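You operate a simulated robot arm through the tools that you are given. There is no shell and no other tool. Be economical: measure what you need, move in short steps, check, and stop when the job is done.

The job below is to be done with a simulated robot arm. You get a single attempt, and the scene is never put back.

## Task
Take the red cup and put it on top of the box on the top of the grey bench. Push the lower bench drawer shut. Turn the zoom knob to 2. Count the test glasses on the front granite, then put as many of the pads from the front granite on the grey tray there. Take the tag that says "good" from the top of the wooden bench and put it on the top of the red cage. Press the blue down button three times. Close the upper bench drawer. Put one of the banded cylinders from the far granite in the blue tub. Take the green plug on the far granite and put it away on the top of the grey bench. Push the lower drawer shut. Take the end cap from the far granite and put it on the lower board of the wooden shelves. Take the red plug and put it on top of the carton on the right granite. Any order will do. Set down upright: red cup, green plug, red plug.

The check looks at the end state, three seconds after you hand in, the way a careful person would. Anything else that was tipped, shoved, dropped, spilled or broken makes it a failure. A push-on lid holds only when it is set on centred and level and pressed home; a screw cap is set on level and turned clockwise until tight.

## Robot
A 7-joint arm with a two-finger parallel gripper on a trunk, on a base that drives. Base frame: it is fixed to the floor where the robot stands at the start and does not move with it; the origin is under the middle of the robot, x ahead of it, y to its left, z up; the surface under the hand at the start is at about z = 0.84. Lengths are in m, angles in rad, forces in N, time in s.
With the tool pointing down near the work surface it reaches from about 0.36 to 0.76 m from the robot's upright axis, wherever it stands. Its first joint turns from -2.496 to 2.496 rad. Places, roughly: banded cylinder [-5.25, 4.5, 0.75]; blue down button [1.1, 2.1, 1.4]; blue tub (22x15x9 cm) [-5.2, 4.2, 0.7]; box [0.75, 0.25, 0.75]; carton (30x22x9 cm) [-3.3, 4.3, 0.8]; end cap [-6.75, 4, 0.75]; green plug (4x4x7 cm) [-5.7, 3.8, 0.7]; grey tray [-3, 0.25, 0.75]; lower bench drawer [0.3, 1.6, 0.6]; lower board of the wooden shelves [-8, 5, 0.6]; lower drawer [-7.9, -0.5, 0.6]; pad (5x4x4 cm) [-2.8, 0.4, 0.7]; pad (6x4x4 cm) [-2.7, 0.4, 0.7]; pad (6x6x4 cm) [-2.4, 0.2, 0.7]; red cup [0.75, 0, 0.75]; red plug (4x4x7 cm) [-3.4, 4.7, 0.7]; tag [-0.25, -1.5, 1]; test glass [-2.5, 0.25, 0.75]; top of the grey bench [0.6, 0.9, 0.8]; top of the red cage [-1.5, -1.5, 1.3]; upper bench drawer [0.4, 1.6, 0.7]; zoom knob [-4.2, -0.9, 0.9]. Payload 3 kg.
The TCP is the grasp point between the finger pads, 0.03 m short of the fingertips. In the tool frame z runs along the fingers and y along their closing line. Largest opening 0.094 m; finger width 0.028, thickness 0.01; the body of the gripper, 0.05 by 0.096 m, starts 0.055 m behind the TCP.
Orientation is that of the tool frame in the base frame, as a unit quaternion [w, x, y, z]. With the fingers straight down and closing along the base's y, the tool's x points along the base's -x, its y along +y and its z along -z.

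## Interface
- The arm moves only by the tool send_rows. Its argument "commands" is a list of rows, each a list of 2 entries, a list of its own where there are three numbers: the shift along the base's x, y, z in m, then the turn, a rotation vector about the base's x, y, z in rad. In form: [[[tx, ty, tz], [ax, ay, az]], ...]. A call has 1 to 20 rows; each row is the pose to reach, as a shift and turn from the pose commanded when the call began. "fingers" is the opening, from 0 (shut) to 1 (fully open), set as the call begins (left out, the last holds). Each row takes 0.2 s and may step no farther than 0.05 m and 0.15 rad from the row before; otherwise, or with a gripper value out of range, the whole call is refused. A pose out of reach is approached as far as the arm can. The call stops where the force on the tool passes 40 N (or 10 N more than at its start, if that is more) or the arm is blocked; 0.2 s more then pass. The fingers move at their own pace (about 0.045 m/s each) and stop on an object; they squeeze with about 26 N. The grip force told is the motor's: it shows also when the fingers shut on nothing. Time passes only in rows, and 0.2 s behind the last, so rows that repeat a pose let the fingers close. It gives the time, the measured TCP pose, the force on the tool (base axes), the opening and the grip force at its end, in the units of the frame above (readings bear some noise), with the torque about the TCP (base axes, N m) and any sound that the robot's microphone picked up.
- Cameras (640 x 400 px; columns grow to the right, rows downward): "scene" is now at [0.0289, 0.1601, 1.7043]; the picture's right is [0.29, -0.96, 0.00], its down [-0.89, -0.27, -0.38] and it looks along [0.36, 0.11, -0.93] (base axes); focal length 264 px, centre (320, 200). "wrist" rides on the gripper at [0.076, 0.014, -0.102] in the tool frame; the picture's right is [-0.18, 0.98, 0.00], its down [-0.75, -0.14, -0.64] and it looks along [-0.63, -0.12, 0.77] (tool axes); focal length 243 px, centre (320, 200).
- grab_frame(camera): a new picture of that camera. The clock stands still meanwhile.
- move_column(by): slides the trunk up (or, below 0, down) by that many m; the arm and the scene camera ride with it, the base frame stays. It gives what a move gives, with no picture.
- base_move(legs): drives the robot by 1 to 6 legs, each [ahead, left, turn to the left] in m, m and rad, along the robot's own axes; the way and the turn of a leg run together, so that a leg with both is an arc; at most 1.5 m and 3.142 rad a leg. The arm and the cameras ride along, it lands a little off, and it stops where it bumps. It gives what a move gives.
- pan_tilt(pan, tilt): turns the head with the scene camera to pan (to the left, within 2.496 rad either way) and tilt (down, from -0.506 to 1.204), counted from straight ahead of the robot. It gives what a move gives.
- measure_at(camera, pixels): for up to 12 pixels [column, row] of the newest picture of that camera ("zoom" is the newest enlarged one), the place [x, y, z] in the base frame of the surface seen there, good to about 0.003 m. The clock stands still meanwhile.
- enlarge(camera, box): a new picture of the part [left, top, right, bottom] of that camera's present view, enlarged. The clock stands still meanwhile.
- job_done(): hands the job in; it is judged then, once.

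Work in short steps. Measure before you move; look again where a grasp or a placing could have gone wrong, and mend it. You have 371 turns and 312 pictures in all, those below and enlarged ones among them. Open the gripper and draw the arm clear of the work before you hand the job in, unless the task says otherwise; then end with one line.

The tools are called after "Emit:" by a JSON object that holds its "op" and its "data". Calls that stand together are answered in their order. send_rows: Moves the arm, as the interface text tells. Its arguments: {"type":"object","properties":{"commands":{"type":"array"},"fingers":{"type":"number"}},"required":["commands"]} The other tools are called the same way: move_column (by) slides the trunk up or down; base_move (legs) drives the base; pan_tilt (pan, tilt) turns the head that bears the scene camera; grab_frame (camera) takes a picture; measure_at (camera, pixels) gives the place of the surface under pixels of a picture; enlarge (camera, box) takes an enlarged picture of a part of a camera's view; job_done () hands the job in.

At the start:

```text
clock: 0.0
position: [0.5322, 0.2006, 1.0858]
tool_rot: [-0.001, 0.0, 1.0, -0.001]
wrist_force: [-0.8, -0.5, 0.0]
wrist_torque: [0.02, -0.02, 0.01]
gripper_width: 0.094
gripper_force: 0.0
trunk travel left (down, up): [-0.175, 0.215]
robot x, y, heading: [0.0018, -0.0002, -0.005]
head pan, tilt: [0.291, 1.18]
```

scene: 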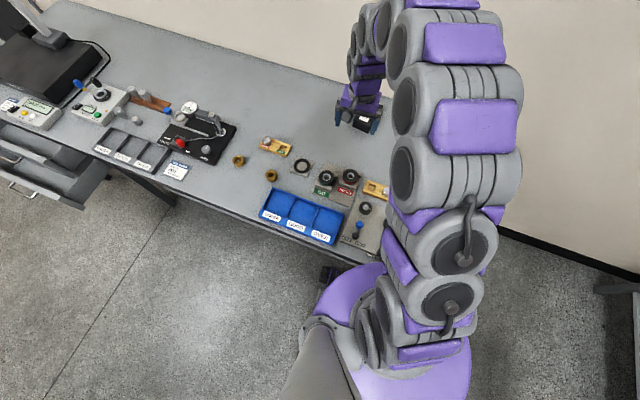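
wrist: 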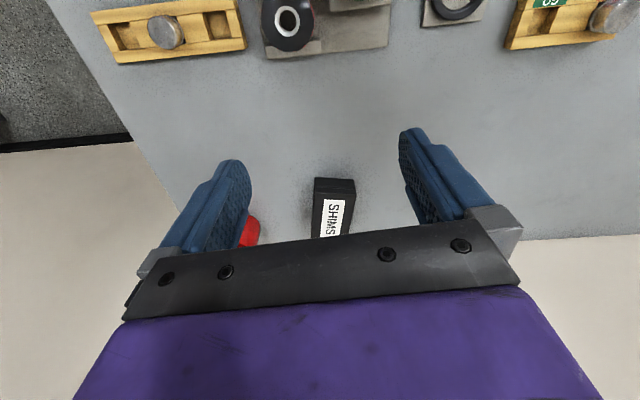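

The wrist picture shows the SHIMS box at (335,215) and something red at (250,230). I measure these and look with the scene camera.

Emit:
{"op": "measure_at", "data": {"camera": "wrist", "pixels": [[335, 185], [320, 182], [352, 182], [335, 215], [250, 230], [252, 222], [246, 240], [330, 130]]}}

Emit:
{"op": "enlarge", "data": {"camera": "scene", "box": [220, 80, 400, 260]}}

```text
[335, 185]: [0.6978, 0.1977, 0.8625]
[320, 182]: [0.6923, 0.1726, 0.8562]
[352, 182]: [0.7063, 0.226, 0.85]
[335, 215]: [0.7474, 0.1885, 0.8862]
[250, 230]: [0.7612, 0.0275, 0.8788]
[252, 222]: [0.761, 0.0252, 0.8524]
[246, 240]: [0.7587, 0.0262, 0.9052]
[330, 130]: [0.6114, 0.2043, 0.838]
```

```text
2.22 times, centred on (310, 170) of scene
```

zoom: 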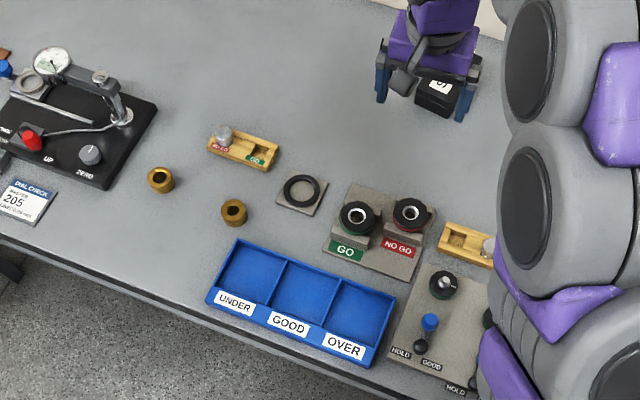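

The cup is mostly hidden by the gripper; I move the hand back and right to see it with the wrist camera.

Emit:
{"op": "send_rows", "data": {"commands": [[[-0.03, -0.03, 0], [0, 0, 0]], [[-0.06, -0.06, 0], [0, 0, 0]], [[-0.09, -0.09, 0], [0, 0, 0]], [[-0.11, -0.1, 0], [0, -0.12, 0]], [[-0.11, -0.1, 0], [0, -0.26, 0]], [[-0.11, -0.1, 0], [0, -0.4, 0]]], "fingers": 1}}

Emit:
{"op": "grab_frame", "data": {"camera": "wrist"}}

Emit:
{"op": "grab_frame", "data": {"camera": "scene"}}

```text
clock: 1.4
position: [0.4227, 0.1019, 1.0887]
tool_rot: [0.2, -0.001, 0.98, 0.0]
wrist_force: [0.5, -0.1, -0.9]
wrist_torque: [0.01, 0.03, 0.02]
gripper_width: 0.0939
gripper_force: 0.1
trunk travel left (down, up): [-0.175, 0.215]
robot x, y, heading: [0.0006, 0.0024, 0.004]
head pan, tilt: [0.291, 1.18]
```

```text
308 pictures are left
```

wrist: 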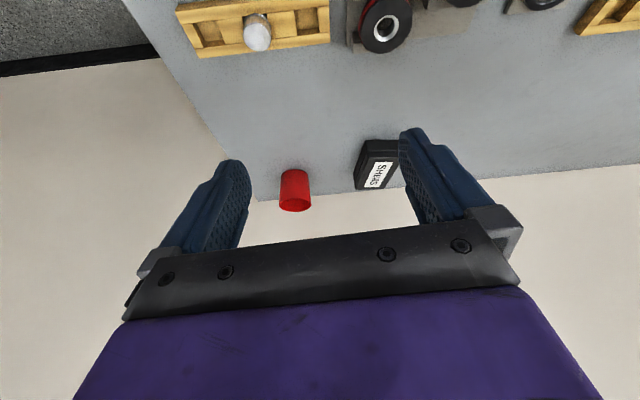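

```text
307 pictures are left
```

scene: 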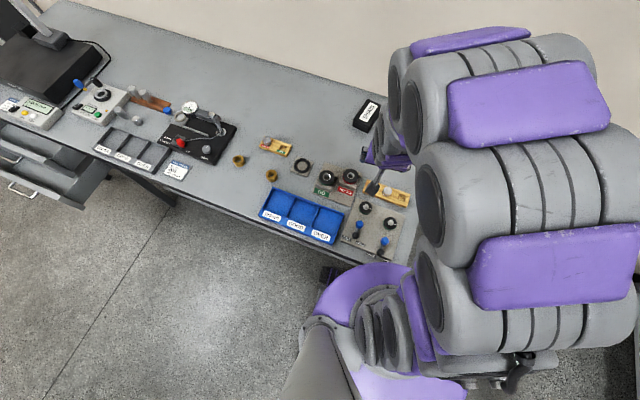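

Now the red cup is at (295,190) and the box at (378,165); I enlarge and measure.

Emit:
{"op": "enlarge", "data": {"camera": "wrist", "box": [240, 120, 420, 232]}}

Emit:
{"op": "measure_at", "data": {"camera": "wrist", "pixels": [[295, 172], [283, 195], [295, 195], [308, 195], [295, 206], [370, 143], [395, 143], [360, 150], [375, 185], [358, 185], [390, 188], [290, 160]]}}

Emit:
{"op": "measure_at", "data": {"camera": "scene", "pixels": [[363, 99], [380, 105], [354, 122], [370, 130], [368, 112], [415, 165], [340, 120]]}}

```text
3.56 times, centred on (330, 176) of wrist
```

zoom: 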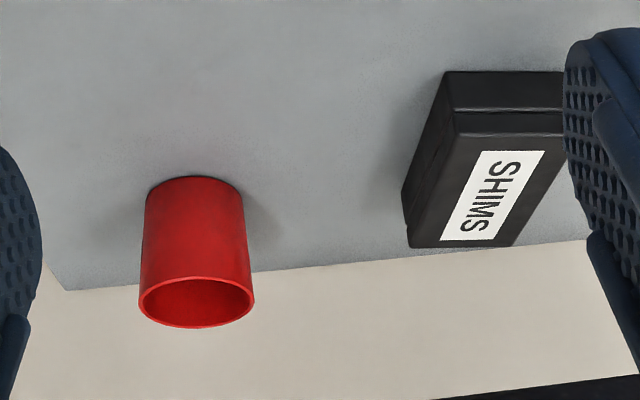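

```text
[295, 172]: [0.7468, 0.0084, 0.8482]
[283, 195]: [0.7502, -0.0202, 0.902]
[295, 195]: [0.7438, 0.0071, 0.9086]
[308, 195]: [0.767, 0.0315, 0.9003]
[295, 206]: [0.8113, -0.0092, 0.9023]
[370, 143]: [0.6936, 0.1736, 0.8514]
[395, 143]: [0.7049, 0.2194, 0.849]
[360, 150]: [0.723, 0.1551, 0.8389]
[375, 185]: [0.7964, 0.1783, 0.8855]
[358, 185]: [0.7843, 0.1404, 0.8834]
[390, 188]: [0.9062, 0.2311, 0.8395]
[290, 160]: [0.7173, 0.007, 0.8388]
```

```text
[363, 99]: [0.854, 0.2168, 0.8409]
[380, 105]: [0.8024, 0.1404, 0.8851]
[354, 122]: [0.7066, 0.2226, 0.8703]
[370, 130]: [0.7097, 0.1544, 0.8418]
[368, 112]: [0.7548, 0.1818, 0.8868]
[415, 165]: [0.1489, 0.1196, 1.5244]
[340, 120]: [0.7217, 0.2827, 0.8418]
```

Cup axis is about (0.775, 0.006), rim z≈0.91; box top z≈0.886, centre (0.75,0.182). I go over the cup with the forward tilt kept.

Emit:
{"op": "send_rows", "data": {"commands": [[[0.04, -0.01, -0.01], [0, 0, 0]], [[0.08, -0.022, -0.02], [0, 0, 0]], [[0.12, -0.033, -0.03], [0, 0, 0]], [[0.16, -0.044, -0.04], [0, 0, 0]], [[0.2, -0.055, -0.05], [0, 0, 0]], [[0.24, -0.066, -0.06], [0, 0, 0]], [[0.28, -0.077, -0.07], [0, 0, 0]], [[0.32, -0.088, -0.08], [0, 0, 0]], [[0.352, -0.095, -0.09], [0, 0, 0]], [[0.352, -0.095, -0.09], [0, 0, 0]]]}}

Emit:
{"op": "grab_frame", "data": {"camera": "wrist"}}

```text
clock: 3.6
position: [0.774, 0.0048, 1.0004]
tool_rot: [0.2, -0.001, 0.98, 0.001]
wrist_force: [-0.1, -0.3, -0.7]
wrist_torque: [-0.01, 0.02, 0.02]
gripper_width: 0.0938
gripper_force: 0.1
trunk travel left (down, up): [-0.175, 0.215]
robot x, y, heading: [-0.0022, -0.0013, -0.0]
head pan, tilt: [0.291, 1.18]
```

```text
305 pictures are left
```

wrist: 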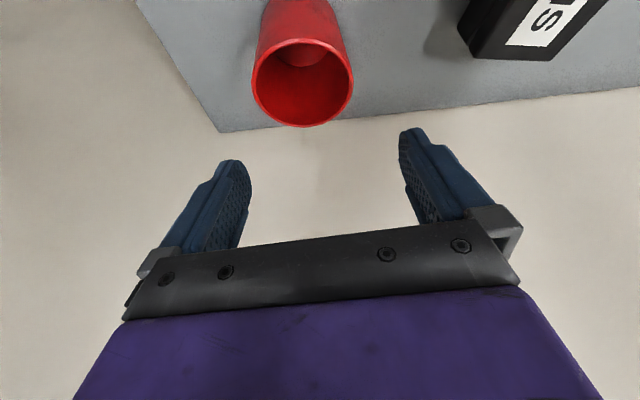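

Reached. I measure the rim for the exact axis.

Emit:
{"op": "measure_at", "data": {"camera": "wrist", "pixels": [[255, 85], [349, 85], [303, 123], [300, 41], [300, 30]]}}

```text
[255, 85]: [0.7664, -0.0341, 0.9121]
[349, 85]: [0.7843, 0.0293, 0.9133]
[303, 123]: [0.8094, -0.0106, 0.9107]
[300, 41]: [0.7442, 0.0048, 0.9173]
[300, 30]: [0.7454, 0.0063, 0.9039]
```

Rim centre is about (0.777,-0.002). I descend to z≈0.885.

Emit:
{"op": "send_rows", "data": {"commands": [[[0.003, -0.006, -0.03], [0, 0, 0]], [[0.003, -0.006, -0.06], [0, 0, 0]], [[0.003, -0.006, -0.09], [0, 0, 0]], [[0.003, -0.006, -0.113], [0, 0, 0]], [[0.003, -0.006, -0.113], [0, 0, 0]]]}}

Emit:
{"op": "send_rows", "data": {"commands": [[[0, 0, 0], [0, 0, 0]], [[0, 0, 0], [0, 0, 0]], [[0, 0, 0], [0, 0, 0]], [[0, 0, 0], [0, 0, 0]]], "fingers": 0}}

Emit:
{"op": "grab_frame", "data": {"camera": "wrist"}}

```text
clock: 4.8
position: [0.7752, -0.0006, 0.885]
tool_rot: [0.199, 0.001, 0.98, -0.001]
wrist_force: [0.4, -0.2, 0.6]
wrist_torque: [0.0, -0.02, 0.03]
gripper_width: 0.0939
gripper_force: 0.0
trunk travel left (down, up): [-0.175, 0.215]
robot x, y, heading: [0.003, -0.0005, -0.003]
head pan, tilt: [0.291, 1.18]
```

```text
clock: 5.8
position: [0.7746, -0.0015, 0.8851]
tool_rot: [0.198, 0.001, 0.98, 0.0]
wrist_force: [1.0, 0.1, 0.2]
wrist_torque: [-0.03, -0.01, 0.02]
gripper_width: 0.0745
gripper_force: 26.1
trunk travel left (down, up): [-0.175, 0.215]
robot x, y, heading: [0.0015, -0.0002, 0.001]
head pan, tilt: [0.291, 1.18]
```

```text
304 pictures are left
```

wrist: 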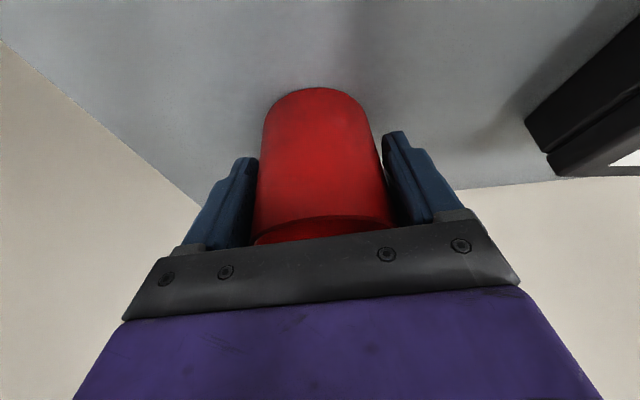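

Gripped (0.0745). I lift 0.1 and look at the box again.

Emit:
{"op": "send_rows", "data": {"commands": [[[0, 0, 0.03], [0, 0, 0]], [[0, 0, 0.06], [0, 0, 0]], [[0, 0, 0.1], [0, 0, 0]], [[0, 0, 0.1], [0, 0, 0]]]}}

Emit:
{"op": "grab_frame", "data": {"camera": "wrist"}}

Emit:
{"op": "enlarge", "data": {"camera": "scene", "box": [320, 70, 432, 140]}}

```text
clock: 6.8
position: [0.7748, -0.0023, 0.9838]
tool_rot: [0.199, 0.0, 0.98, 0.0]
wrist_force: [-0.3, 0.3, 0.7]
wrist_torque: [-0.02, 0.03, -0.02]
gripper_width: 0.0002
gripper_force: 26.2
trunk travel left (down, up): [-0.175, 0.215]
robot x, y, heading: [0.0012, 0.0018, -0.001]
head pan, tilt: [0.291, 1.18]
```

```text
303 pictures are left
```

wrist: 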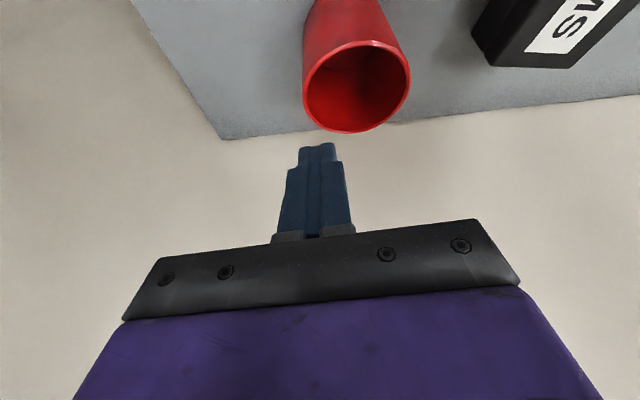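

```text
5.71 times, centred on (376, 105) of scene
```

zoom: 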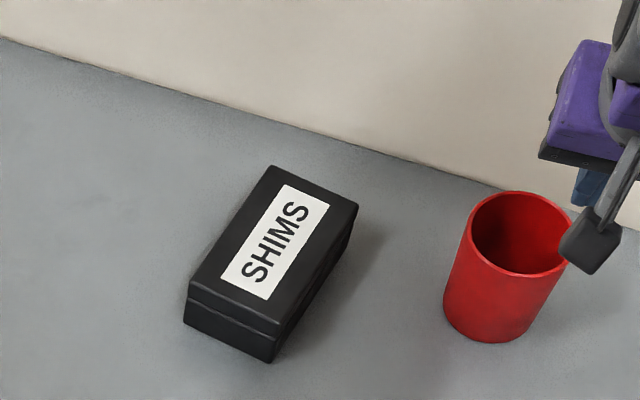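

The cup slipped out (opening 0.0002). I measure where it stands now before regrasping.

Emit:
{"op": "measure_at", "data": {"camera": "wrist", "pixels": [[305, 88], [408, 88], [357, 131], [357, 43], [357, 30], [320, 20], [390, 20]]}}

Emit:
{"op": "measure_at", "data": {"camera": "zoom", "pixels": [[471, 230], [520, 193], [570, 250], [515, 274], [490, 338], [446, 300], [208, 290], [270, 170], [355, 205], [282, 335], [189, 285], [235, 240]]}}

```text
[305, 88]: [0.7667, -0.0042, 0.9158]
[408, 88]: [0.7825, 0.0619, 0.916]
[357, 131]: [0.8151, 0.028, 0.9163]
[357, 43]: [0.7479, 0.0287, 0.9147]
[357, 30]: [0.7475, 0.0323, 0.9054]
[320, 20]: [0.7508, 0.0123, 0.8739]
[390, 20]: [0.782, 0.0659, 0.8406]
```

```text
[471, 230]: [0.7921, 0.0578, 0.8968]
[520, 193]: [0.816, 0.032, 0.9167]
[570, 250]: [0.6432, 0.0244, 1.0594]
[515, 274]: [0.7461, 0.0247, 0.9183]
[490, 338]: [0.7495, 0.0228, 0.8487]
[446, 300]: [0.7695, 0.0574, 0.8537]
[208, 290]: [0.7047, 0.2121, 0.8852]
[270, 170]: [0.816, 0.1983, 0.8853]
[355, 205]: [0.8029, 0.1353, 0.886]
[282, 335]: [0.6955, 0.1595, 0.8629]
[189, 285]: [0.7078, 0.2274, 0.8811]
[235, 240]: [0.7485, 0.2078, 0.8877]
```

The cup now stands at about (0.781,0.029), still upright. I open, re-centre, go down slightly deeper and close with a longer wait.

Emit:
{"op": "send_rows", "data": {"commands": [[[0, 0.01, 0], [0, 0, 0]], [[0.006, 0.031, 0], [0, 0, 0]], [[0.006, 0.031, 0], [0, 0, 0]], [[0.006, 0.031, 0], [0, 0, 0]], [[0.006, 0.031, 0], [0, 0, 0]], [[0.006, 0.031, 0], [0, 0, 0]], [[0.006, 0.031, -0.03], [0, 0, 0]], [[0.006, 0.031, -0.06], [0, 0, 0]], [[0.006, 0.031, -0.085], [0, 0, 0]], [[0.006, 0.031, -0.104], [0, 0, 0]], [[0.006, 0.031, -0.104], [0, 0, 0]]], "fingers": 1}}

Emit:
{"op": "send_rows", "data": {"commands": [[[0, 0, 0], [0, 0, 0]], [[0, 0, 0], [0, 0, 0]], [[0, 0, 0], [0, 0, 0]], [[0, 0, 0], [0, 0, 0]], [[0, 0, 0], [0, 0, 0]], [[0, 0, 0], [0, 0, 0]], [[0, 0, 0], [0, 0, 0]]], "fingers": 0}}

Emit:
{"op": "grab_frame", "data": {"camera": "wrist"}}

```text
clock: 9.2
position: [0.7814, 0.0293, 0.8802]
tool_rot: [0.199, 0.0, 0.98, 0.001]
wrist_force: [0.5, -0.4, -0.6]
wrist_torque: [-0.01, 0.01, 0.01]
gripper_width: 0.0941
gripper_force: 0.0
trunk travel left (down, up): [-0.175, 0.215]
robot x, y, heading: [-0.0024, 0.0036, -0.001]
head pan, tilt: [0.291, 1.18]
```

```text
clock: 10.8
position: [0.7813, 0.03, 0.8809]
tool_rot: [0.198, 0.0, 0.98, 0.0]
wrist_force: [-0.6, -0.6, -0.7]
wrist_torque: [0.01, 0.01, -0.02]
gripper_width: 0.0736
gripper_force: 26.2
trunk travel left (down, up): [-0.175, 0.215]
robot x, y, heading: [-0.0041, 0.0036, 0.001]
head pan, tilt: [0.291, 1.18]
```

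```text
301 pictures are left
```

wrist: 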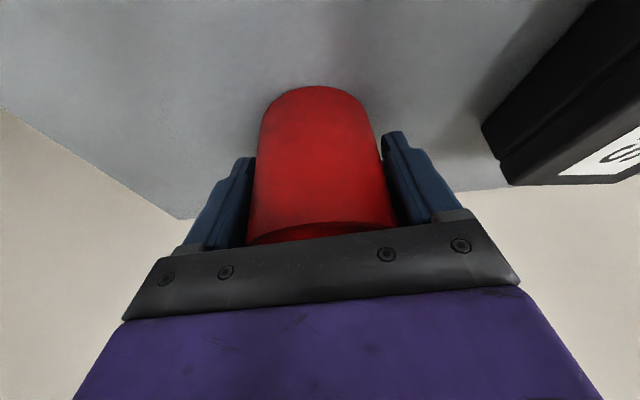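

Opening 0.0736 holds steady. I lift slowly by 0.02 and watch the opening.

Emit:
{"op": "send_rows", "data": {"commands": [[[0, 0, 0.005], [0, 0, 0]], [[0, 0, 0.01], [0, 0, 0]], [[0, 0, 0.015], [0, 0, 0]], [[0, 0, 0.02], [0, 0, 0]]]}}

Emit:
{"op": "grab_frame", "data": {"camera": "wrist"}}

```text
clock: 11.8
position: [0.7824, 0.0295, 0.9022]
tool_rot: [0.2, 0.001, 0.98, -0.001]
wrist_force: [-0.2, 0.1, -1.1]
wrist_torque: [-0.04, -0.01, 0.01]
gripper_width: 0.0733
gripper_force: 25.8
trunk travel left (down, up): [-0.175, 0.215]
robot x, y, heading: [-0.0004, -0.0, 0.001]
head pan, tilt: [0.291, 1.18]
```

```text
300 pictures are left
```

wrist: 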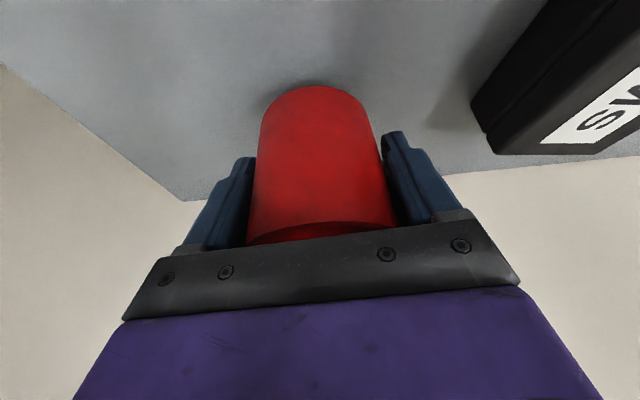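

The cup is held. I raise it, carry it over the box centre (0.755,0.181) and look.

Emit:
{"op": "send_rows", "data": {"commands": [[[0, 0, 0.02], [0, 0, 0]], [[0, 0, 0.04], [0, 0, 0]], [[0, 0, 0.06], [0, 0, 0]], [[-0.004, 0.025, 0.06], [0, 0, 0]], [[-0.008, 0.05, 0.06], [0, 0, 0]], [[-0.014, 0.08, 0.06], [0, 0, 0]], [[-0.02, 0.11, 0.06], [0, 0, 0]], [[-0.024, 0.135, 0.06], [0, 0, 0]], [[-0.027, 0.151, 0.06], [0, 0, 0]], [[-0.027, 0.151, 0.06], [0, 0, 0]]]}}

Emit:
{"op": "enlarge", "data": {"camera": "scene", "box": [320, 70, 432, 140]}}

Emit:
{"op": "grab_frame", "data": {"camera": "wrist"}}

```text
clock: 14.0
position: [0.755, 0.1803, 0.9616]
tool_rot: [0.199, 0.0, 0.98, -0.001]
wrist_force: [-0.3, -0.1, -0.8]
wrist_torque: [-0.04, 0.0, 0.01]
gripper_width: 0.0732
gripper_force: 25.9
trunk travel left (down, up): [-0.175, 0.215]
robot x, y, heading: [0.003, 0.0027, -0.001]
head pan, tilt: [0.291, 1.18]
```

```text
5.71 times, centred on (376, 105) of scene
```

zoom: 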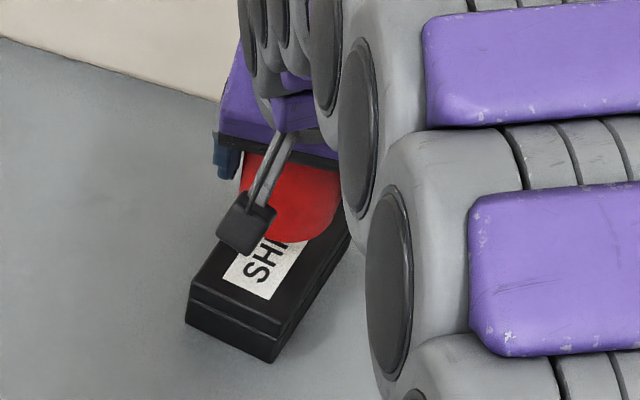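

```text
298 pictures are left
```

wrist: 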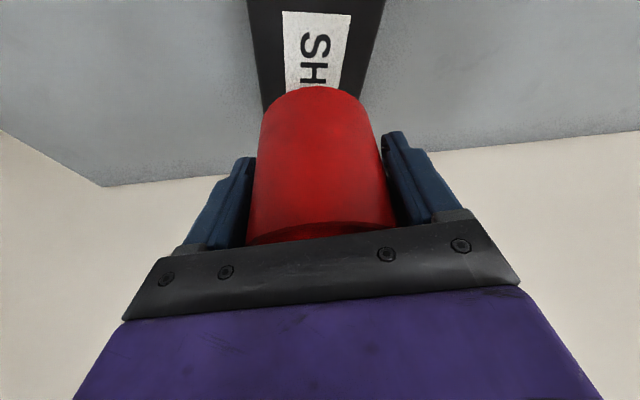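

Aligned over the box. I lower about 0.033 gently, then release and rise.

Emit:
{"op": "send_rows", "data": {"commands": [[[0, 0, -0.012], [0, 0, 0]], [[0, 0, -0.022], [0, 0, 0]], [[0, 0, -0.028], [0, 0, 0]], [[0, 0, -0.031], [0, 0, 0]], [[0, 0, -0.031], [0, 0, 0]]]}}

Emit:
{"op": "enlarge", "data": {"camera": "wrist", "box": [220, 0, 420, 125]}}

```text
clock: 15.2
position: [0.7537, 0.1809, 0.9299]
tool_rot: [0.198, 0.0, 0.98, 0.0]
wrist_force: [-0.5, 0.0, -0.7]
wrist_torque: [0.03, 0.02, 0.03]
gripper_width: 0.0735
gripper_force: 26.7
trunk travel left (down, up): [-0.175, 0.215]
robot x, y, heading: [0.0026, -0.0003, -0.002]
head pan, tilt: [0.291, 1.18]
```

```text
3.20 times, centred on (320, 62) of wrist
```

zoom: 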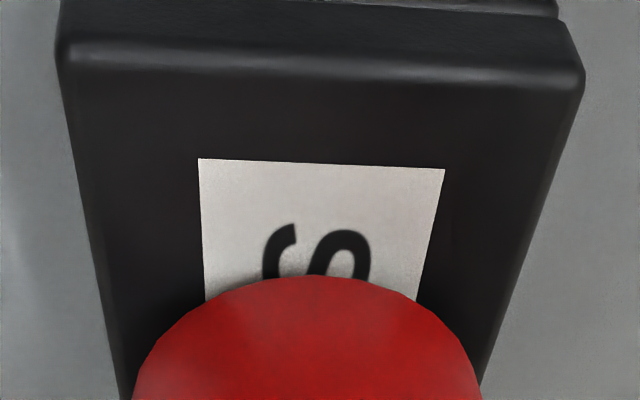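

No contact force yet; I step down in 2 mm rows until a force shows.

Emit:
{"op": "send_rows", "data": {"commands": [[[0, 0, -0.002], [0, 0, 0]], [[0, 0, -0.003], [0, 0, 0]], [[0, 0, -0.003], [0, 0, 0]]]}}

```text
clock: 16.0
position: [0.7548, 0.1808, 0.9266]
tool_rot: [0.198, 0.0, 0.98, 0.0]
wrist_force: [-0.2, 0.8, -0.8]
wrist_torque: [-0.02, 0.02, -0.04]
gripper_width: 0.0734
gripper_force: 26.1
trunk travel left (down, up): [-0.175, 0.215]
robot x, y, heading: [-0.005, 0.003, 0.005]
head pan, tilt: [0.291, 1.18]
```

Emit:
{"op": "send_rows", "data": {"commands": [[[0, 0, -0.001], [0, 0, 0]], [[0, 0, -0.002], [0, 0, 0]], [[0, 0, -0.002], [0, 0, 0]]]}}

```text
clock: 16.8
position: [0.7543, 0.1812, 0.9268]
tool_rot: [0.199, 0.0, 0.98, 0.0]
wrist_force: [0.4, -0.7, 8.1]
wrist_torque: [-0.22, 0.06, -0.03]
gripper_width: 0.0735
gripper_force: 26.2
trunk travel left (down, up): [-0.175, 0.215]
robot x, y, heading: [0.0012, -0.0005, -0.002]
head pan, tilt: [0.291, 1.18]
```

Contact (8 N). I release and, once open, withdraw straight up.

Emit:
{"op": "send_rows", "data": {"commands": [[[0, 0, 0.001], [0, 0, 0]], [[0, 0, 0.001], [0, 0, 0]], [[0, 0, 0.001], [0, 0, 0]], [[0, 0, 0.03], [0, 0, 0]], [[0, 0, 0.06], [0, 0, 0]], [[0, 0, 0.1], [0, 0, 0]], [[-0.04, 0, 0.13], [0, 0, 0]], [[-0.08, 0, 0.15], [0, 0, 0]], [[-0.12, 0, 0.15], [0, 0, 0]], [[-0.16, 0, 0.15], [0, 0, 0]], [[-0.2, 0, 0.15], [0, 0, 0]]], "fingers": 1}}

Emit:
{"op": "grab_frame", "data": {"camera": "wrist"}}

Emit:
{"op": "grab_frame", "data": {"camera": "scene"}}

```text
clock: 19.2
position: [0.5529, 0.1808, 1.0751]
tool_rot: [0.199, 0.0, 0.98, 0.0]
wrist_force: [0.4, -0.5, -0.8]
wrist_torque: [-0.04, 0.03, 0.04]
gripper_width: 0.0941
gripper_force: 0.0
trunk travel left (down, up): [-0.175, 0.215]
robot x, y, heading: [0.0022, -0.0023, -0.001]
head pan, tilt: [0.291, 1.18]
```

```text
296 pictures are left
```

wrist: 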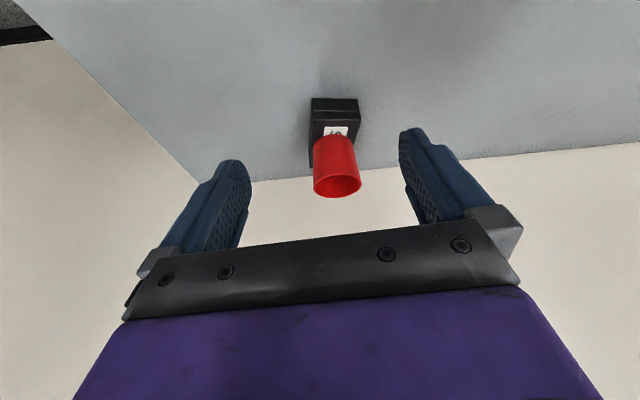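

```text
295 pictures are left
```

scene: 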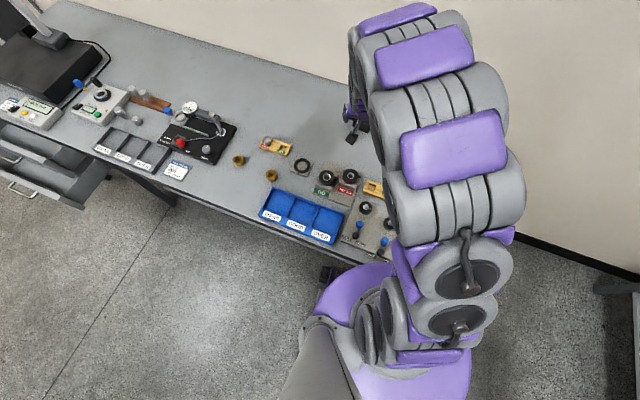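

The cup stands upright on the box. I turn the head left to view the drawers and the blue buttons.

Emit:
{"op": "pan_tilt", "data": {"pan": 1.1, "tilt": 0.6}}

Emit:
{"op": "grab_frame", "data": {"camera": "scene"}}

```text
clock: 20.3
position: [0.5528, 0.1802, 1.0755]
tool_rot: [0.199, 0.001, 0.98, 0.0]
wrist_force: [0.4, 0.5, -0.4]
wrist_torque: [0.04, 0.04, -0.02]
gripper_width: 0.0942
gripper_force: 0.1
trunk travel left (down, up): [-0.175, 0.215]
robot x, y, heading: [0.0006, 0.0001, -0.0]
head pan, tilt: [1.1, 0.6]
```

```text
294 pictures are left
```

scene: 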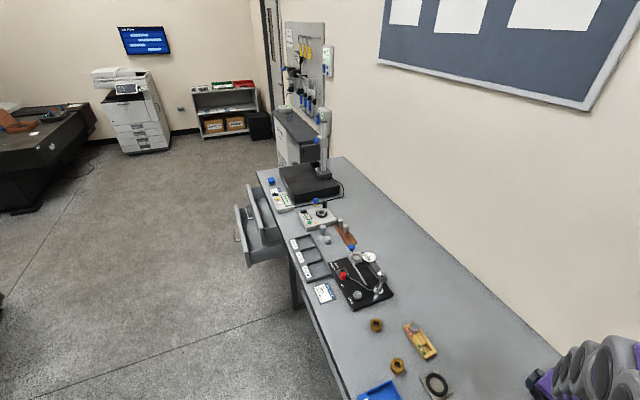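

Drawers hang open at (255,225); the stand at the bench's far end may carry the blue button. I enlarge both areas.

Emit:
{"op": "enlarge", "data": {"camera": "scene", "box": [225, 20, 385, 120]}}

Emit:
{"op": "enlarge", "data": {"camera": "scene", "box": [225, 100, 425, 310]}}

Emit:
{"op": "measure_at", "data": {"camera": "scene", "pixels": [[237, 225], [250, 262], [245, 190], [262, 180], [290, 270], [318, 122], [320, 350], [270, 200]]}}

```text
4.00 times, centred on (305, 70) of scene
```

zoom: 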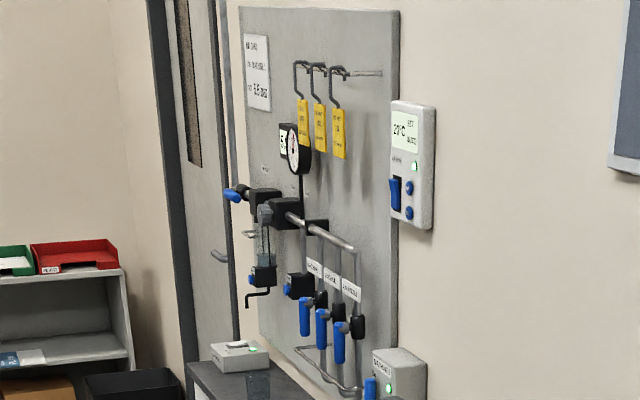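

```text
1.90 times, centred on (325, 205) of scene
```

zoom: 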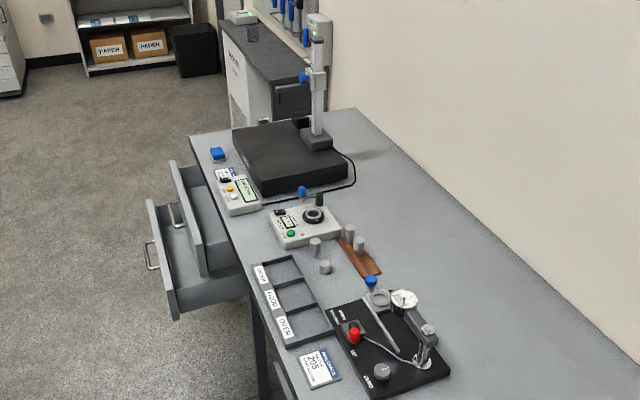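

```text
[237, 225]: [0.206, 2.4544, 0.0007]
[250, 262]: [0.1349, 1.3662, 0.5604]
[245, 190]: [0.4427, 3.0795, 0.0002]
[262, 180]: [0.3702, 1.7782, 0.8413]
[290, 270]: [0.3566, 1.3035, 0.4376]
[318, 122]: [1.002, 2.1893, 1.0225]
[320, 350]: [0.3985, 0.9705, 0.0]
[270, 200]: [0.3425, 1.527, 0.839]
```

The thermostat on the wall (zoom (410,165)) has blue buttons. Before driving I look behind-left and right for obstacles.

Emit:
{"op": "pan_tilt", "data": {"pan": 2.45, "tilt": 0.45}}

Emit:
{"op": "grab_frame", "data": {"camera": "scene"}}

Emit:
{"op": "pan_tilt", "data": {"pan": -2.0, "tilt": 0.5}}

Emit:
{"op": "grab_frame", "data": {"camera": "scene"}}

```text
clock: 21.8
position: [0.5541, 0.1802, 1.0756]
tool_rot: [0.199, 0.0, 0.98, 0.0]
wrist_force: [0.2, -0.6, -0.6]
wrist_torque: [-0.05, -0.02, -0.01]
gripper_width: 0.094
gripper_force: 0.2
trunk travel left (down, up): [-0.175, 0.215]
robot x, y, heading: [0.0039, 0.0017, 0.001]
head pan, tilt: [2.45, 0.45]
```

```text
291 pictures are left
```

scene: 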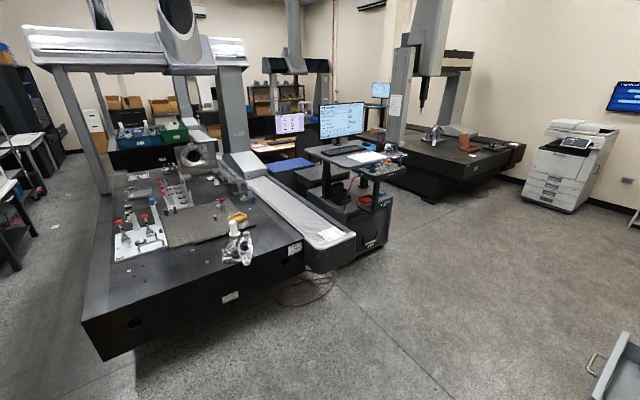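

```text
clock: 25.4
position: [0.5536, 0.18, 1.0754]
tool_rot: [0.198, 0.0, 0.98, 0.0]
wrist_force: [0.7, -0.4, -0.1]
wrist_torque: [-0.01, 0.0, -0.04]
gripper_width: 0.0938
gripper_force: 0.0
trunk travel left (down, up): [-0.175, 0.215]
robot x, y, heading: [-0.0018, -0.0016, -0.004]
head pan, tilt: [-2.0, 0.499]
```

```text
290 pictures are left
```

scene: 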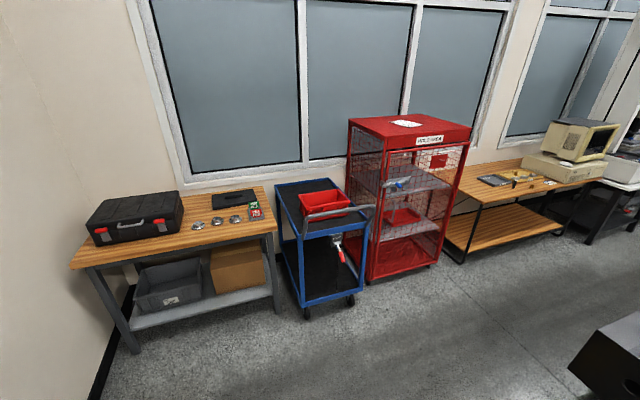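

Floor is free behind and to the left. I drive back 0.55 m then left 1.55 m to face the drawers.

Emit:
{"op": "base_move", "data": {"legs": [[-0.55, 0, 0], [0, 1.5, 0]]}}

Emit:
{"op": "pan_tilt", "data": {"pan": 0, "tilt": 0.7}}

Emit:
{"op": "grab_frame", "data": {"camera": "scene"}}

```text
clock: 35.6
position: [0.0101, 1.6701, 1.0752]
tool_rot: [0.199, 0.005, 0.98, 0.0]
wrist_force: [0.1, -0.3, -0.1]
wrist_torque: [0.02, -0.02, 0.02]
gripper_width: 0.0942
gripper_force: 0.1
trunk travel left (down, up): [-0.175, 0.215]
robot x, y, heading: [-0.5452, 1.499, -0.007]
head pan, tilt: [-2.0, 0.499]
```

```text
clock: 37.5
position: [0.0093, 1.67, 1.0762]
tool_rot: [0.199, 0.005, 0.98, 0.0]
wrist_force: [0.5, 0.4, -0.7]
wrist_torque: [-0.02, 0.01, 0.0]
gripper_width: 0.0938
gripper_force: 0.1
trunk travel left (down, up): [-0.175, 0.215]
robot x, y, heading: [-0.5447, 1.4959, -0.011]
head pan, tilt: [0.0, 0.7]
```

```text
289 pictures are left
```

scene: 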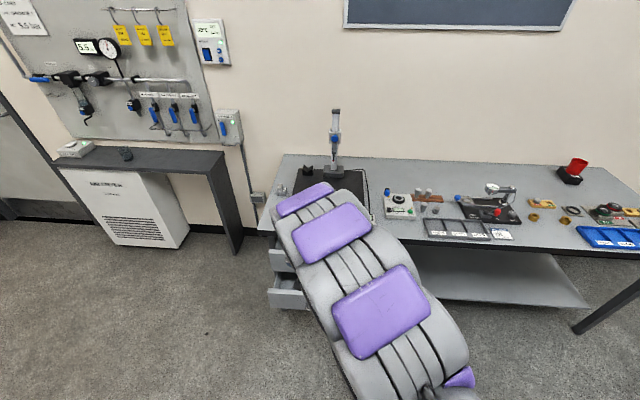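

The cup at (573,170) looks odd from here; I enlarge it and the thermostat.

Emit:
{"op": "enlarge", "data": {"camera": "scene", "box": [520, 130, 640, 205]}}

Emit:
{"op": "enlarge", "data": {"camera": "scene", "box": [170, 10, 250, 60]}}

Emit:
{"op": "measure_at", "data": {"camera": "zoom", "pixels": [[320, 200], [400, 255], [400, 330], [300, 330]]}}

```text
5.33 times, centred on (580, 168) of scene
```

zoom: 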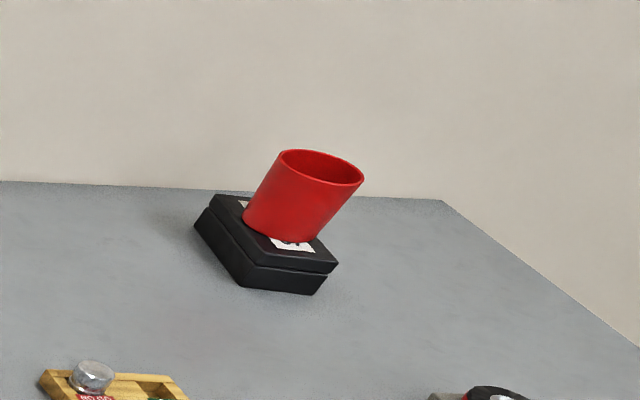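

```text
8.00 times, centred on (210, 35) of scene
```

zoom: 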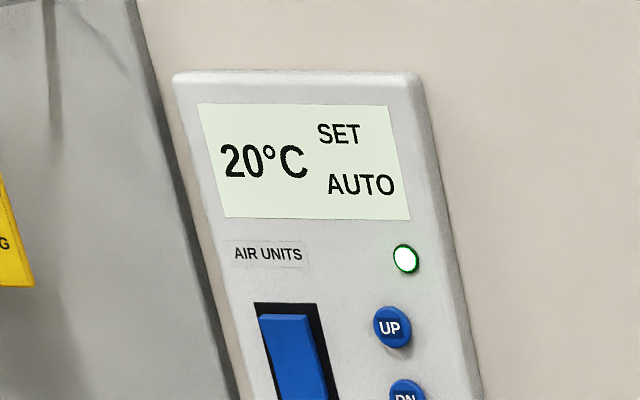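

```text
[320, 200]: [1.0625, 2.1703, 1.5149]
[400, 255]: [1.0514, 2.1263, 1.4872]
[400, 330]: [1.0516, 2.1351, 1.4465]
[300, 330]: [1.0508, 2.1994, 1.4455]
```

The cup is fine (only lens stretch). The DN button is at about (1.05, 2.13, 1.41). Now the drawers: I look with the wrist camera.

Emit:
{"op": "grab_frame", "data": {"camera": "wrist"}}

Emit:
{"op": "enlarge", "data": {"camera": "scene", "box": [230, 140, 350, 320]}}

Emit:
{"op": "measure_at", "data": {"camera": "scene", "pixels": [[268, 233], [280, 252], [272, 298], [278, 262], [300, 295], [275, 265], [258, 228], [245, 245], [186, 240]]}}

```text
286 pictures are left
```

wrist: 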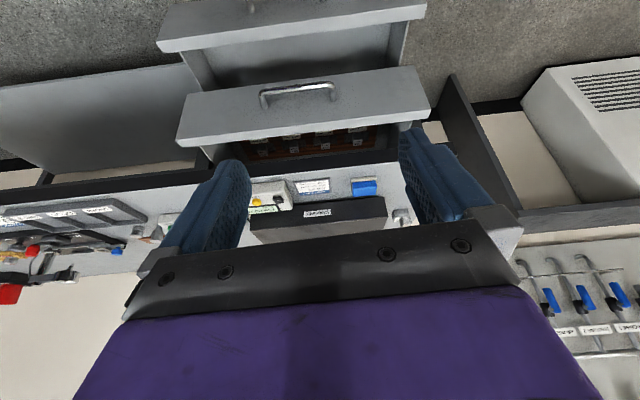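

```text
2.22 times, centred on (290, 230) of scene
```

zoom: 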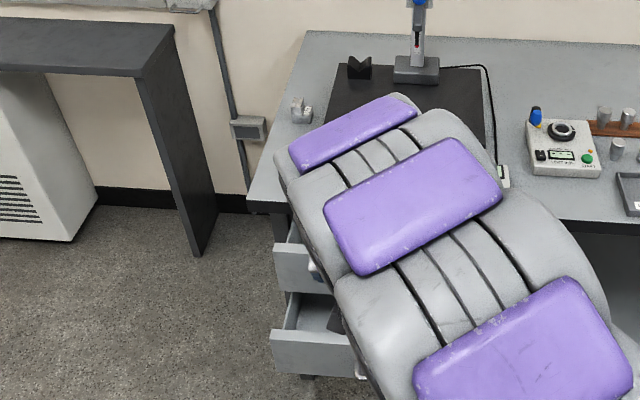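

```text
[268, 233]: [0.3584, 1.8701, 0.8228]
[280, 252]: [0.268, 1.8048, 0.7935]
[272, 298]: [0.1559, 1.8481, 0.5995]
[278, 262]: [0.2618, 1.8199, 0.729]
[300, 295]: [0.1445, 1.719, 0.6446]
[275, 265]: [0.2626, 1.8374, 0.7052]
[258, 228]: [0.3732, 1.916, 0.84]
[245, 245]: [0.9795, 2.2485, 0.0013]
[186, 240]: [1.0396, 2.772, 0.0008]
```

Wrist view shows both drawers: upper front around (300,105), handle (298,93), lower front around (290,25). I measure them.

Emit:
{"op": "measure_at", "data": {"camera": "wrist", "pixels": [[190, 98], [420, 72], [182, 140], [425, 110], [300, 95], [160, 45], [425, 8], [290, 30], [240, 125], [380, 105], [330, 88], [265, 97]]}}

```text
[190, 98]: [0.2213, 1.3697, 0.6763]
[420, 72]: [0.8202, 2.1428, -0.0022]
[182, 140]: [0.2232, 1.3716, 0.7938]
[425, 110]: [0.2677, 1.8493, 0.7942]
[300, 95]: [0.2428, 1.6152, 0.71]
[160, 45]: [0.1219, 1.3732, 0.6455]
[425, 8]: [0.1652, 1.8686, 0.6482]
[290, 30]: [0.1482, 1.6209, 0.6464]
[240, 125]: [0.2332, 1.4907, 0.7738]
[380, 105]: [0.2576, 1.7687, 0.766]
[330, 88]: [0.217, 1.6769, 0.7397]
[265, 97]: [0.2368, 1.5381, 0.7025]
```

The bench is yawed about -0.096 rad; upper face x≈0.245 and lower face x≈0.148 at y≈1.61. I lower the trunk, then point the closed fingers forward at z≈0.62 before the lower drawer.

Emit:
{"op": "move_column", "data": {"by": -0.17}}

Emit:
{"op": "send_rows", "data": {"commands": [[[-0.01, -0.01, -0.03], [0, -0.14, 0]], [[-0.02, -0.02, -0.06], [0, -0.28, 0]], [[-0.02, -0.03, -0.09], [0, -0.42, 0]], [[-0.02, -0.04, -0.12], [0, -0.56, 0]], [[-0.02, -0.05, -0.15], [0, -0.7, 0]], [[-0.02, -0.05, -0.19], [0, -0.84, 0]], [[-0.01, -0.05, -0.22], [0, -0.98, 0]], [[0.0, -0.05, -0.25], [0, -1.12, 0]], [[0.03, -0.05, -0.282], [0, -1.17, 0]], [[0.04, -0.05, -0.282], [0, -1.17, 0]], [[0.04, -0.05, -0.282], [0, -1.17, 0]]], "fingers": 0}}

Emit:
{"op": "grab_frame", "data": {"camera": "scene"}}

Emit:
{"op": "grab_frame", "data": {"camera": "wrist"}}

```text
clock: 39.5
position: [0.0094, 1.6706, 0.9068]
tool_rot: [0.199, 0.005, 0.98, 0.0]
wrist_force: [-0.2, -0.4, 0.3]
wrist_torque: [-0.02, 0.0, -0.03]
gripper_width: 0.0936
gripper_force: 0.1
trunk travel left (down, up): [-0.005, 0.385]
robot x, y, heading: [-0.5426, 1.4972, -0.01]
head pan, tilt: [0.0, 0.7]
```

```text
clock: 41.9
position: [0.0472, 1.619, 0.6233]
tool_rot: [0.707, 0.003, 0.707, 0.003]
wrist_force: [-0.3, 0.7, 0.2]
wrist_torque: [0.03, -0.03, 0.0]
gripper_width: 0.0
gripper_force: 25.9
trunk travel left (down, up): [-0.005, 0.385]
robot x, y, heading: [-0.5467, 1.4971, -0.012]
head pan, tilt: [0.0, 0.7]
```

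```text
284 pictures are left
```

scene: 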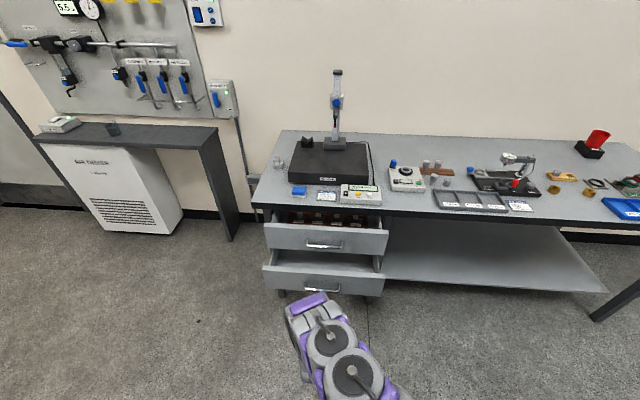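

```text
283 pictures are left
```

wrist: 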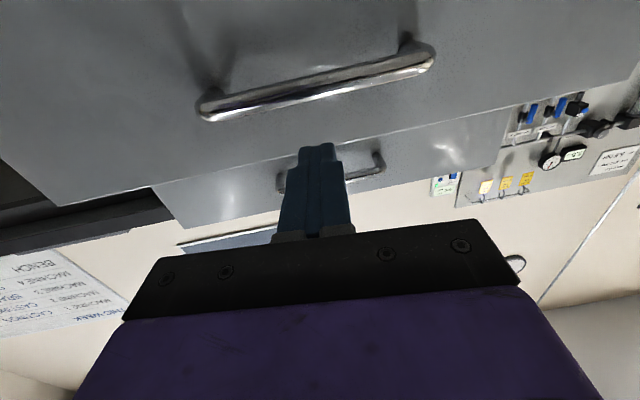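

I check the lower face: top edge and handle heights, before pushing.

Emit:
{"op": "measure_at", "data": {"camera": "wrist", "pixels": [[320, 80], [220, 110], [320, 120], [320, 138], [250, 150], [400, 120], [200, 10], [300, 40]]}}

```text
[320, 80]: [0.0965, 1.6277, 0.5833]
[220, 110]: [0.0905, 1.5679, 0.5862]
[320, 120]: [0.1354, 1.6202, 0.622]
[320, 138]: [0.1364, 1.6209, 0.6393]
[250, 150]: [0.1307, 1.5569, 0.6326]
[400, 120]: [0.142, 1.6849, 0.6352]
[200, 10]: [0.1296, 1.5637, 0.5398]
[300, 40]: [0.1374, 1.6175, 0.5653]
```

Handle z≈0.583, face x≈0.137, so z 0.623 is good. I push along the bench normal.

Emit:
{"op": "send_rows", "data": {"commands": [[[0.03, 0, 0.003], [0, 0, 0]], [[0.05, -0.001, 0.003], [0, 0, 0]], [[0.07, -0.003, 0.003], [0, 0, 0]], [[0.09, -0.005, 0.003], [0, 0, 0]], [[0.11, -0.007, 0.003], [0, 0, 0]], [[0.13, -0.009, 0.003], [0, 0, 0]], [[0.15, -0.011, 0.003], [0, 0, 0]], [[0.17, -0.013, 0.003], [0, 0, 0]], [[0.19, -0.015, 0.003], [0, 0, 0]], [[0.21, -0.017, 0.003], [0, 0, 0]], [[0.225, -0.019, 0.003], [0, 0, 0]]]}}

Emit:
{"op": "grab_frame", "data": {"camera": "scene"}}

```text
clock: 44.2
position: [0.2481, 1.6029, 0.644]
tool_rot: [0.706, 0.004, 0.708, 0.002]
wrist_force: [1.3, 2.0, -14.4]
wrist_torque: [-0.13, -0.01, 0.0]
gripper_width: 0.0001
gripper_force: 25.6
out of reach, approached as far as the arm can: row 9, 10, 11
trunk travel left (down, up): [-0.005, 0.385]
robot x, y, heading: [-0.5465, 1.4964, -0.01]
head pan, tilt: [0.0, 0.7]
```

```text
282 pictures are left
```

scene: 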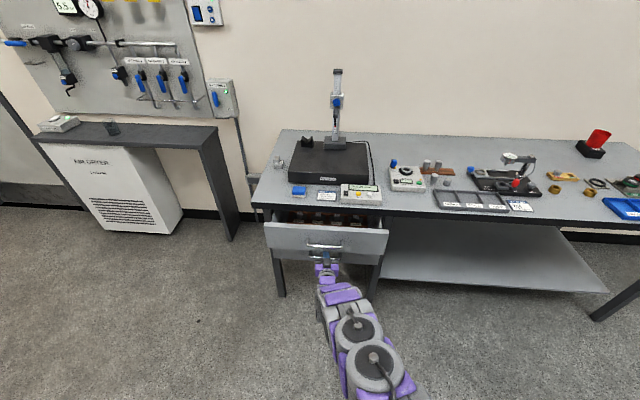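

The arm ran out of reach at x=0.248 and rose against the upper drawer. I retreat a bit, drive ahead 0.12 and look.

Emit:
{"op": "send_rows", "data": {"commands": [[[-0.03, 0, -0.01], [0, 0, 0]], [[-0.07, 0, -0.02], [0, 0, 0]], [[-0.12, 0, -0.02], [0, 0, 0]], [[-0.16, 0, -0.02], [0, 0, 0]], [[-0.16, 0, -0.02], [0, 0, 0]]]}}

Emit:
{"op": "base_move", "data": {"legs": [[0.14, 0, 0]]}}

Emit:
{"op": "grab_frame", "data": {"camera": "wrist"}}

```text
clock: 45.5
position: [0.0855, 1.6024, 0.6255]
tool_rot: [0.708, 0.004, 0.706, 0.001]
wrist_force: [-0.1, 0.7, 0.0]
wrist_torque: [0.02, 0.0, 0.03]
gripper_width: 0.0001
gripper_force: 26.0
trunk travel left (down, up): [-0.005, 0.385]
robot x, y, heading: [-0.5421, 1.4956, -0.01]
head pan, tilt: [0.0, 0.7]
```

```text
clock: 46.8
position: [0.2254, 1.5998, 0.6253]
tool_rot: [0.707, 0.005, 0.707, 0.003]
wrist_force: [-0.3, -0.7, 0.3]
wrist_torque: [0.01, 0.07, 0.01]
gripper_width: 0.0
gripper_force: 25.9
trunk travel left (down, up): [-0.005, 0.385]
robot x, y, heading: [-0.4045, 1.4921, -0.006]
head pan, tilt: [0.0, 0.7]
```

```text
281 pictures are left
```

wrist: 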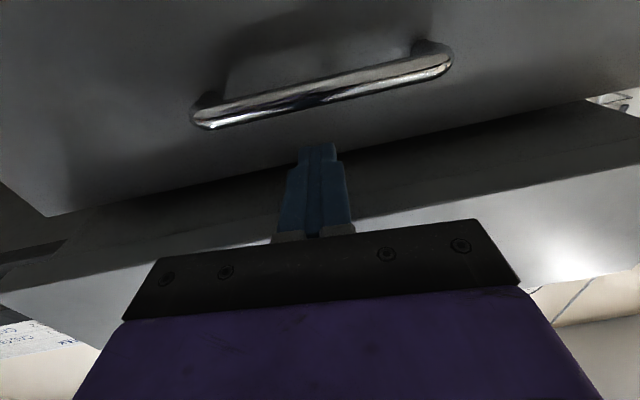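

The hand is again near the lower front, below the upper drawer. I push on until it blocks.

Emit:
{"op": "send_rows", "data": {"commands": [[[0.015, -0.001, 0], [0, 0, 0]], [[0.03, -0.003, 0], [0, 0, 0]], [[0.045, -0.004, 0], [0, 0, 0]], [[0.06, -0.006, 0], [0, 0, 0]], [[0.075, -0.007, 0], [0, 0, 0]], [[0.09, -0.009, 0], [0, 0, 0]], [[0.105, -0.01, 0], [0, 0, 0]], [[0.12, -0.012, 0], [0, 0, 0]]]}}

Emit:
{"op": "grab_frame", "data": {"camera": "scene"}}

Emit:
{"op": "grab_frame", "data": {"camera": "wrist"}}

```text
clock: 48.4
position: [0.3278, 1.5883, 0.6257]
tool_rot: [0.708, 0.004, 0.706, 0.001]
wrist_force: [-1.5, -1.0, -0.1]
wrist_torque: [0.0, 0.05, -0.02]
gripper_width: 0.0
gripper_force: 26.1
trunk travel left (down, up): [-0.005, 0.385]
robot x, y, heading: [-0.4052, 1.4925, -0.011]
head pan, tilt: [0.0, 0.7]
stopped in row 8: the force on the tool passed its limit at 60 N (the readings are from after the stop); the commanded pose is now the measured one
```

```text
280 pictures are left
```

scene: 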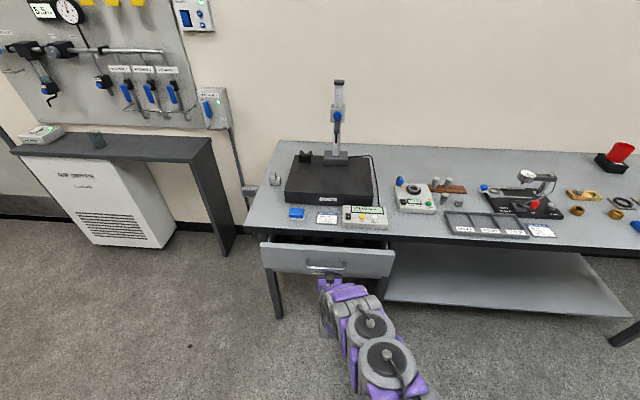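

```text
279 pictures are left
```

wrist: 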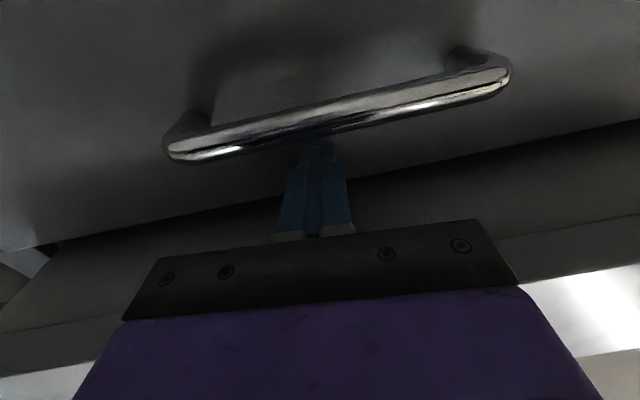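

The lower drawer hit its stop. I back out and push the upper drawer at z≈0.772, above its handle.

Emit:
{"op": "send_rows", "data": {"commands": [[[-0.05, 0, 0], [0, 0, 0]], [[-0.1, 0, 0], [0, 0, 0]], [[-0.15, 0, 0], [0, 0, 0]], [[-0.2, 0.005, 0], [0, 0, 0]], [[-0.2, 0.01, 0.05], [0, 0, 0]], [[-0.2, 0.015, 0.1], [0, 0, 0]], [[-0.2, 0.02, 0.146], [0, 0, 0]], [[-0.2, 0.02, 0.146], [0, 0, 0]]]}}

Emit:
{"op": "grab_frame", "data": {"camera": "wrist"}}

```text
refused: row 4 steps farther than a row can; nothing moved
```

```text
278 pictures are left
```

wrist: 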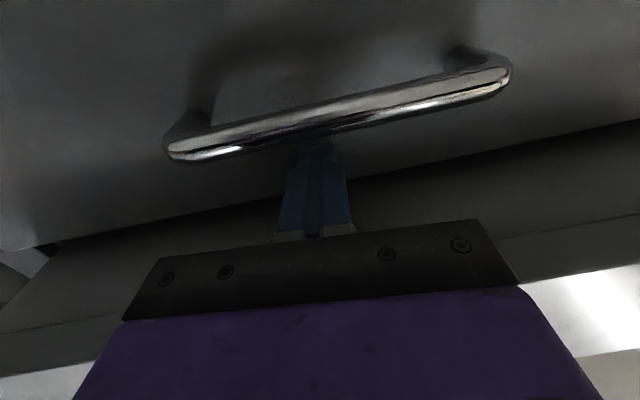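

A step was slightly too long; I resend with shorter steps.

Emit:
{"op": "send_rows", "data": {"commands": [[[-0.04, 0, 0], [0, 0, 0]], [[-0.08, 0, 0], [0, 0, 0]], [[-0.12, 0, 0], [0, 0, 0]], [[-0.16, 0.005, 0], [0, 0, 0]], [[-0.2, 0.01, 0], [0, 0, 0]], [[-0.2, 0.015, 0.04], [0, 0, 0]], [[-0.2, 0.02, 0.08], [0, 0, 0]], [[-0.2, 0.02, 0.12], [0, 0, 0]], [[-0.2, 0.02, 0.146], [0, 0, 0]], [[-0.2, 0.02, 0.146], [0, 0, 0]]]}}

Emit:
{"op": "grab_frame", "data": {"camera": "wrist"}}

```text
clock: 50.6
position: [0.1299, 1.6081, 0.7731]
tool_rot: [0.708, 0.005, 0.706, 0.004]
wrist_force: [0.3, -1.0, -1.0]
wrist_torque: [0.0, 0.04, 0.01]
gripper_width: 0.0
gripper_force: 26.4
trunk travel left (down, up): [-0.005, 0.385]
robot x, y, heading: [-0.4061, 1.4923, -0.013]
head pan, tilt: [0.0, 0.7]
```

```text
277 pictures are left
```

wrist: 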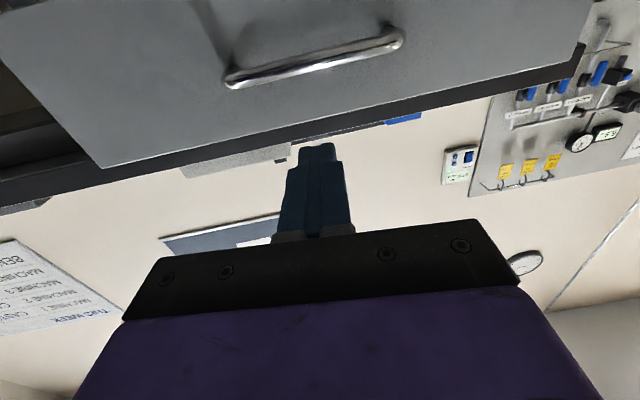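

I verify the heights of the upper face and bench edge here.

Emit:
{"op": "measure_at", "data": {"camera": "wrist", "pixels": [[320, 115], [310, 62], [320, 125], [320, 132], [330, 20]]}}

```text
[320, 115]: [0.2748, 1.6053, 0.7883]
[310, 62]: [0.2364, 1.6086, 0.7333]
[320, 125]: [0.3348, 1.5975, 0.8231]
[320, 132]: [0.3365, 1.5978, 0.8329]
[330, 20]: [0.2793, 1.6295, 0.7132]
```

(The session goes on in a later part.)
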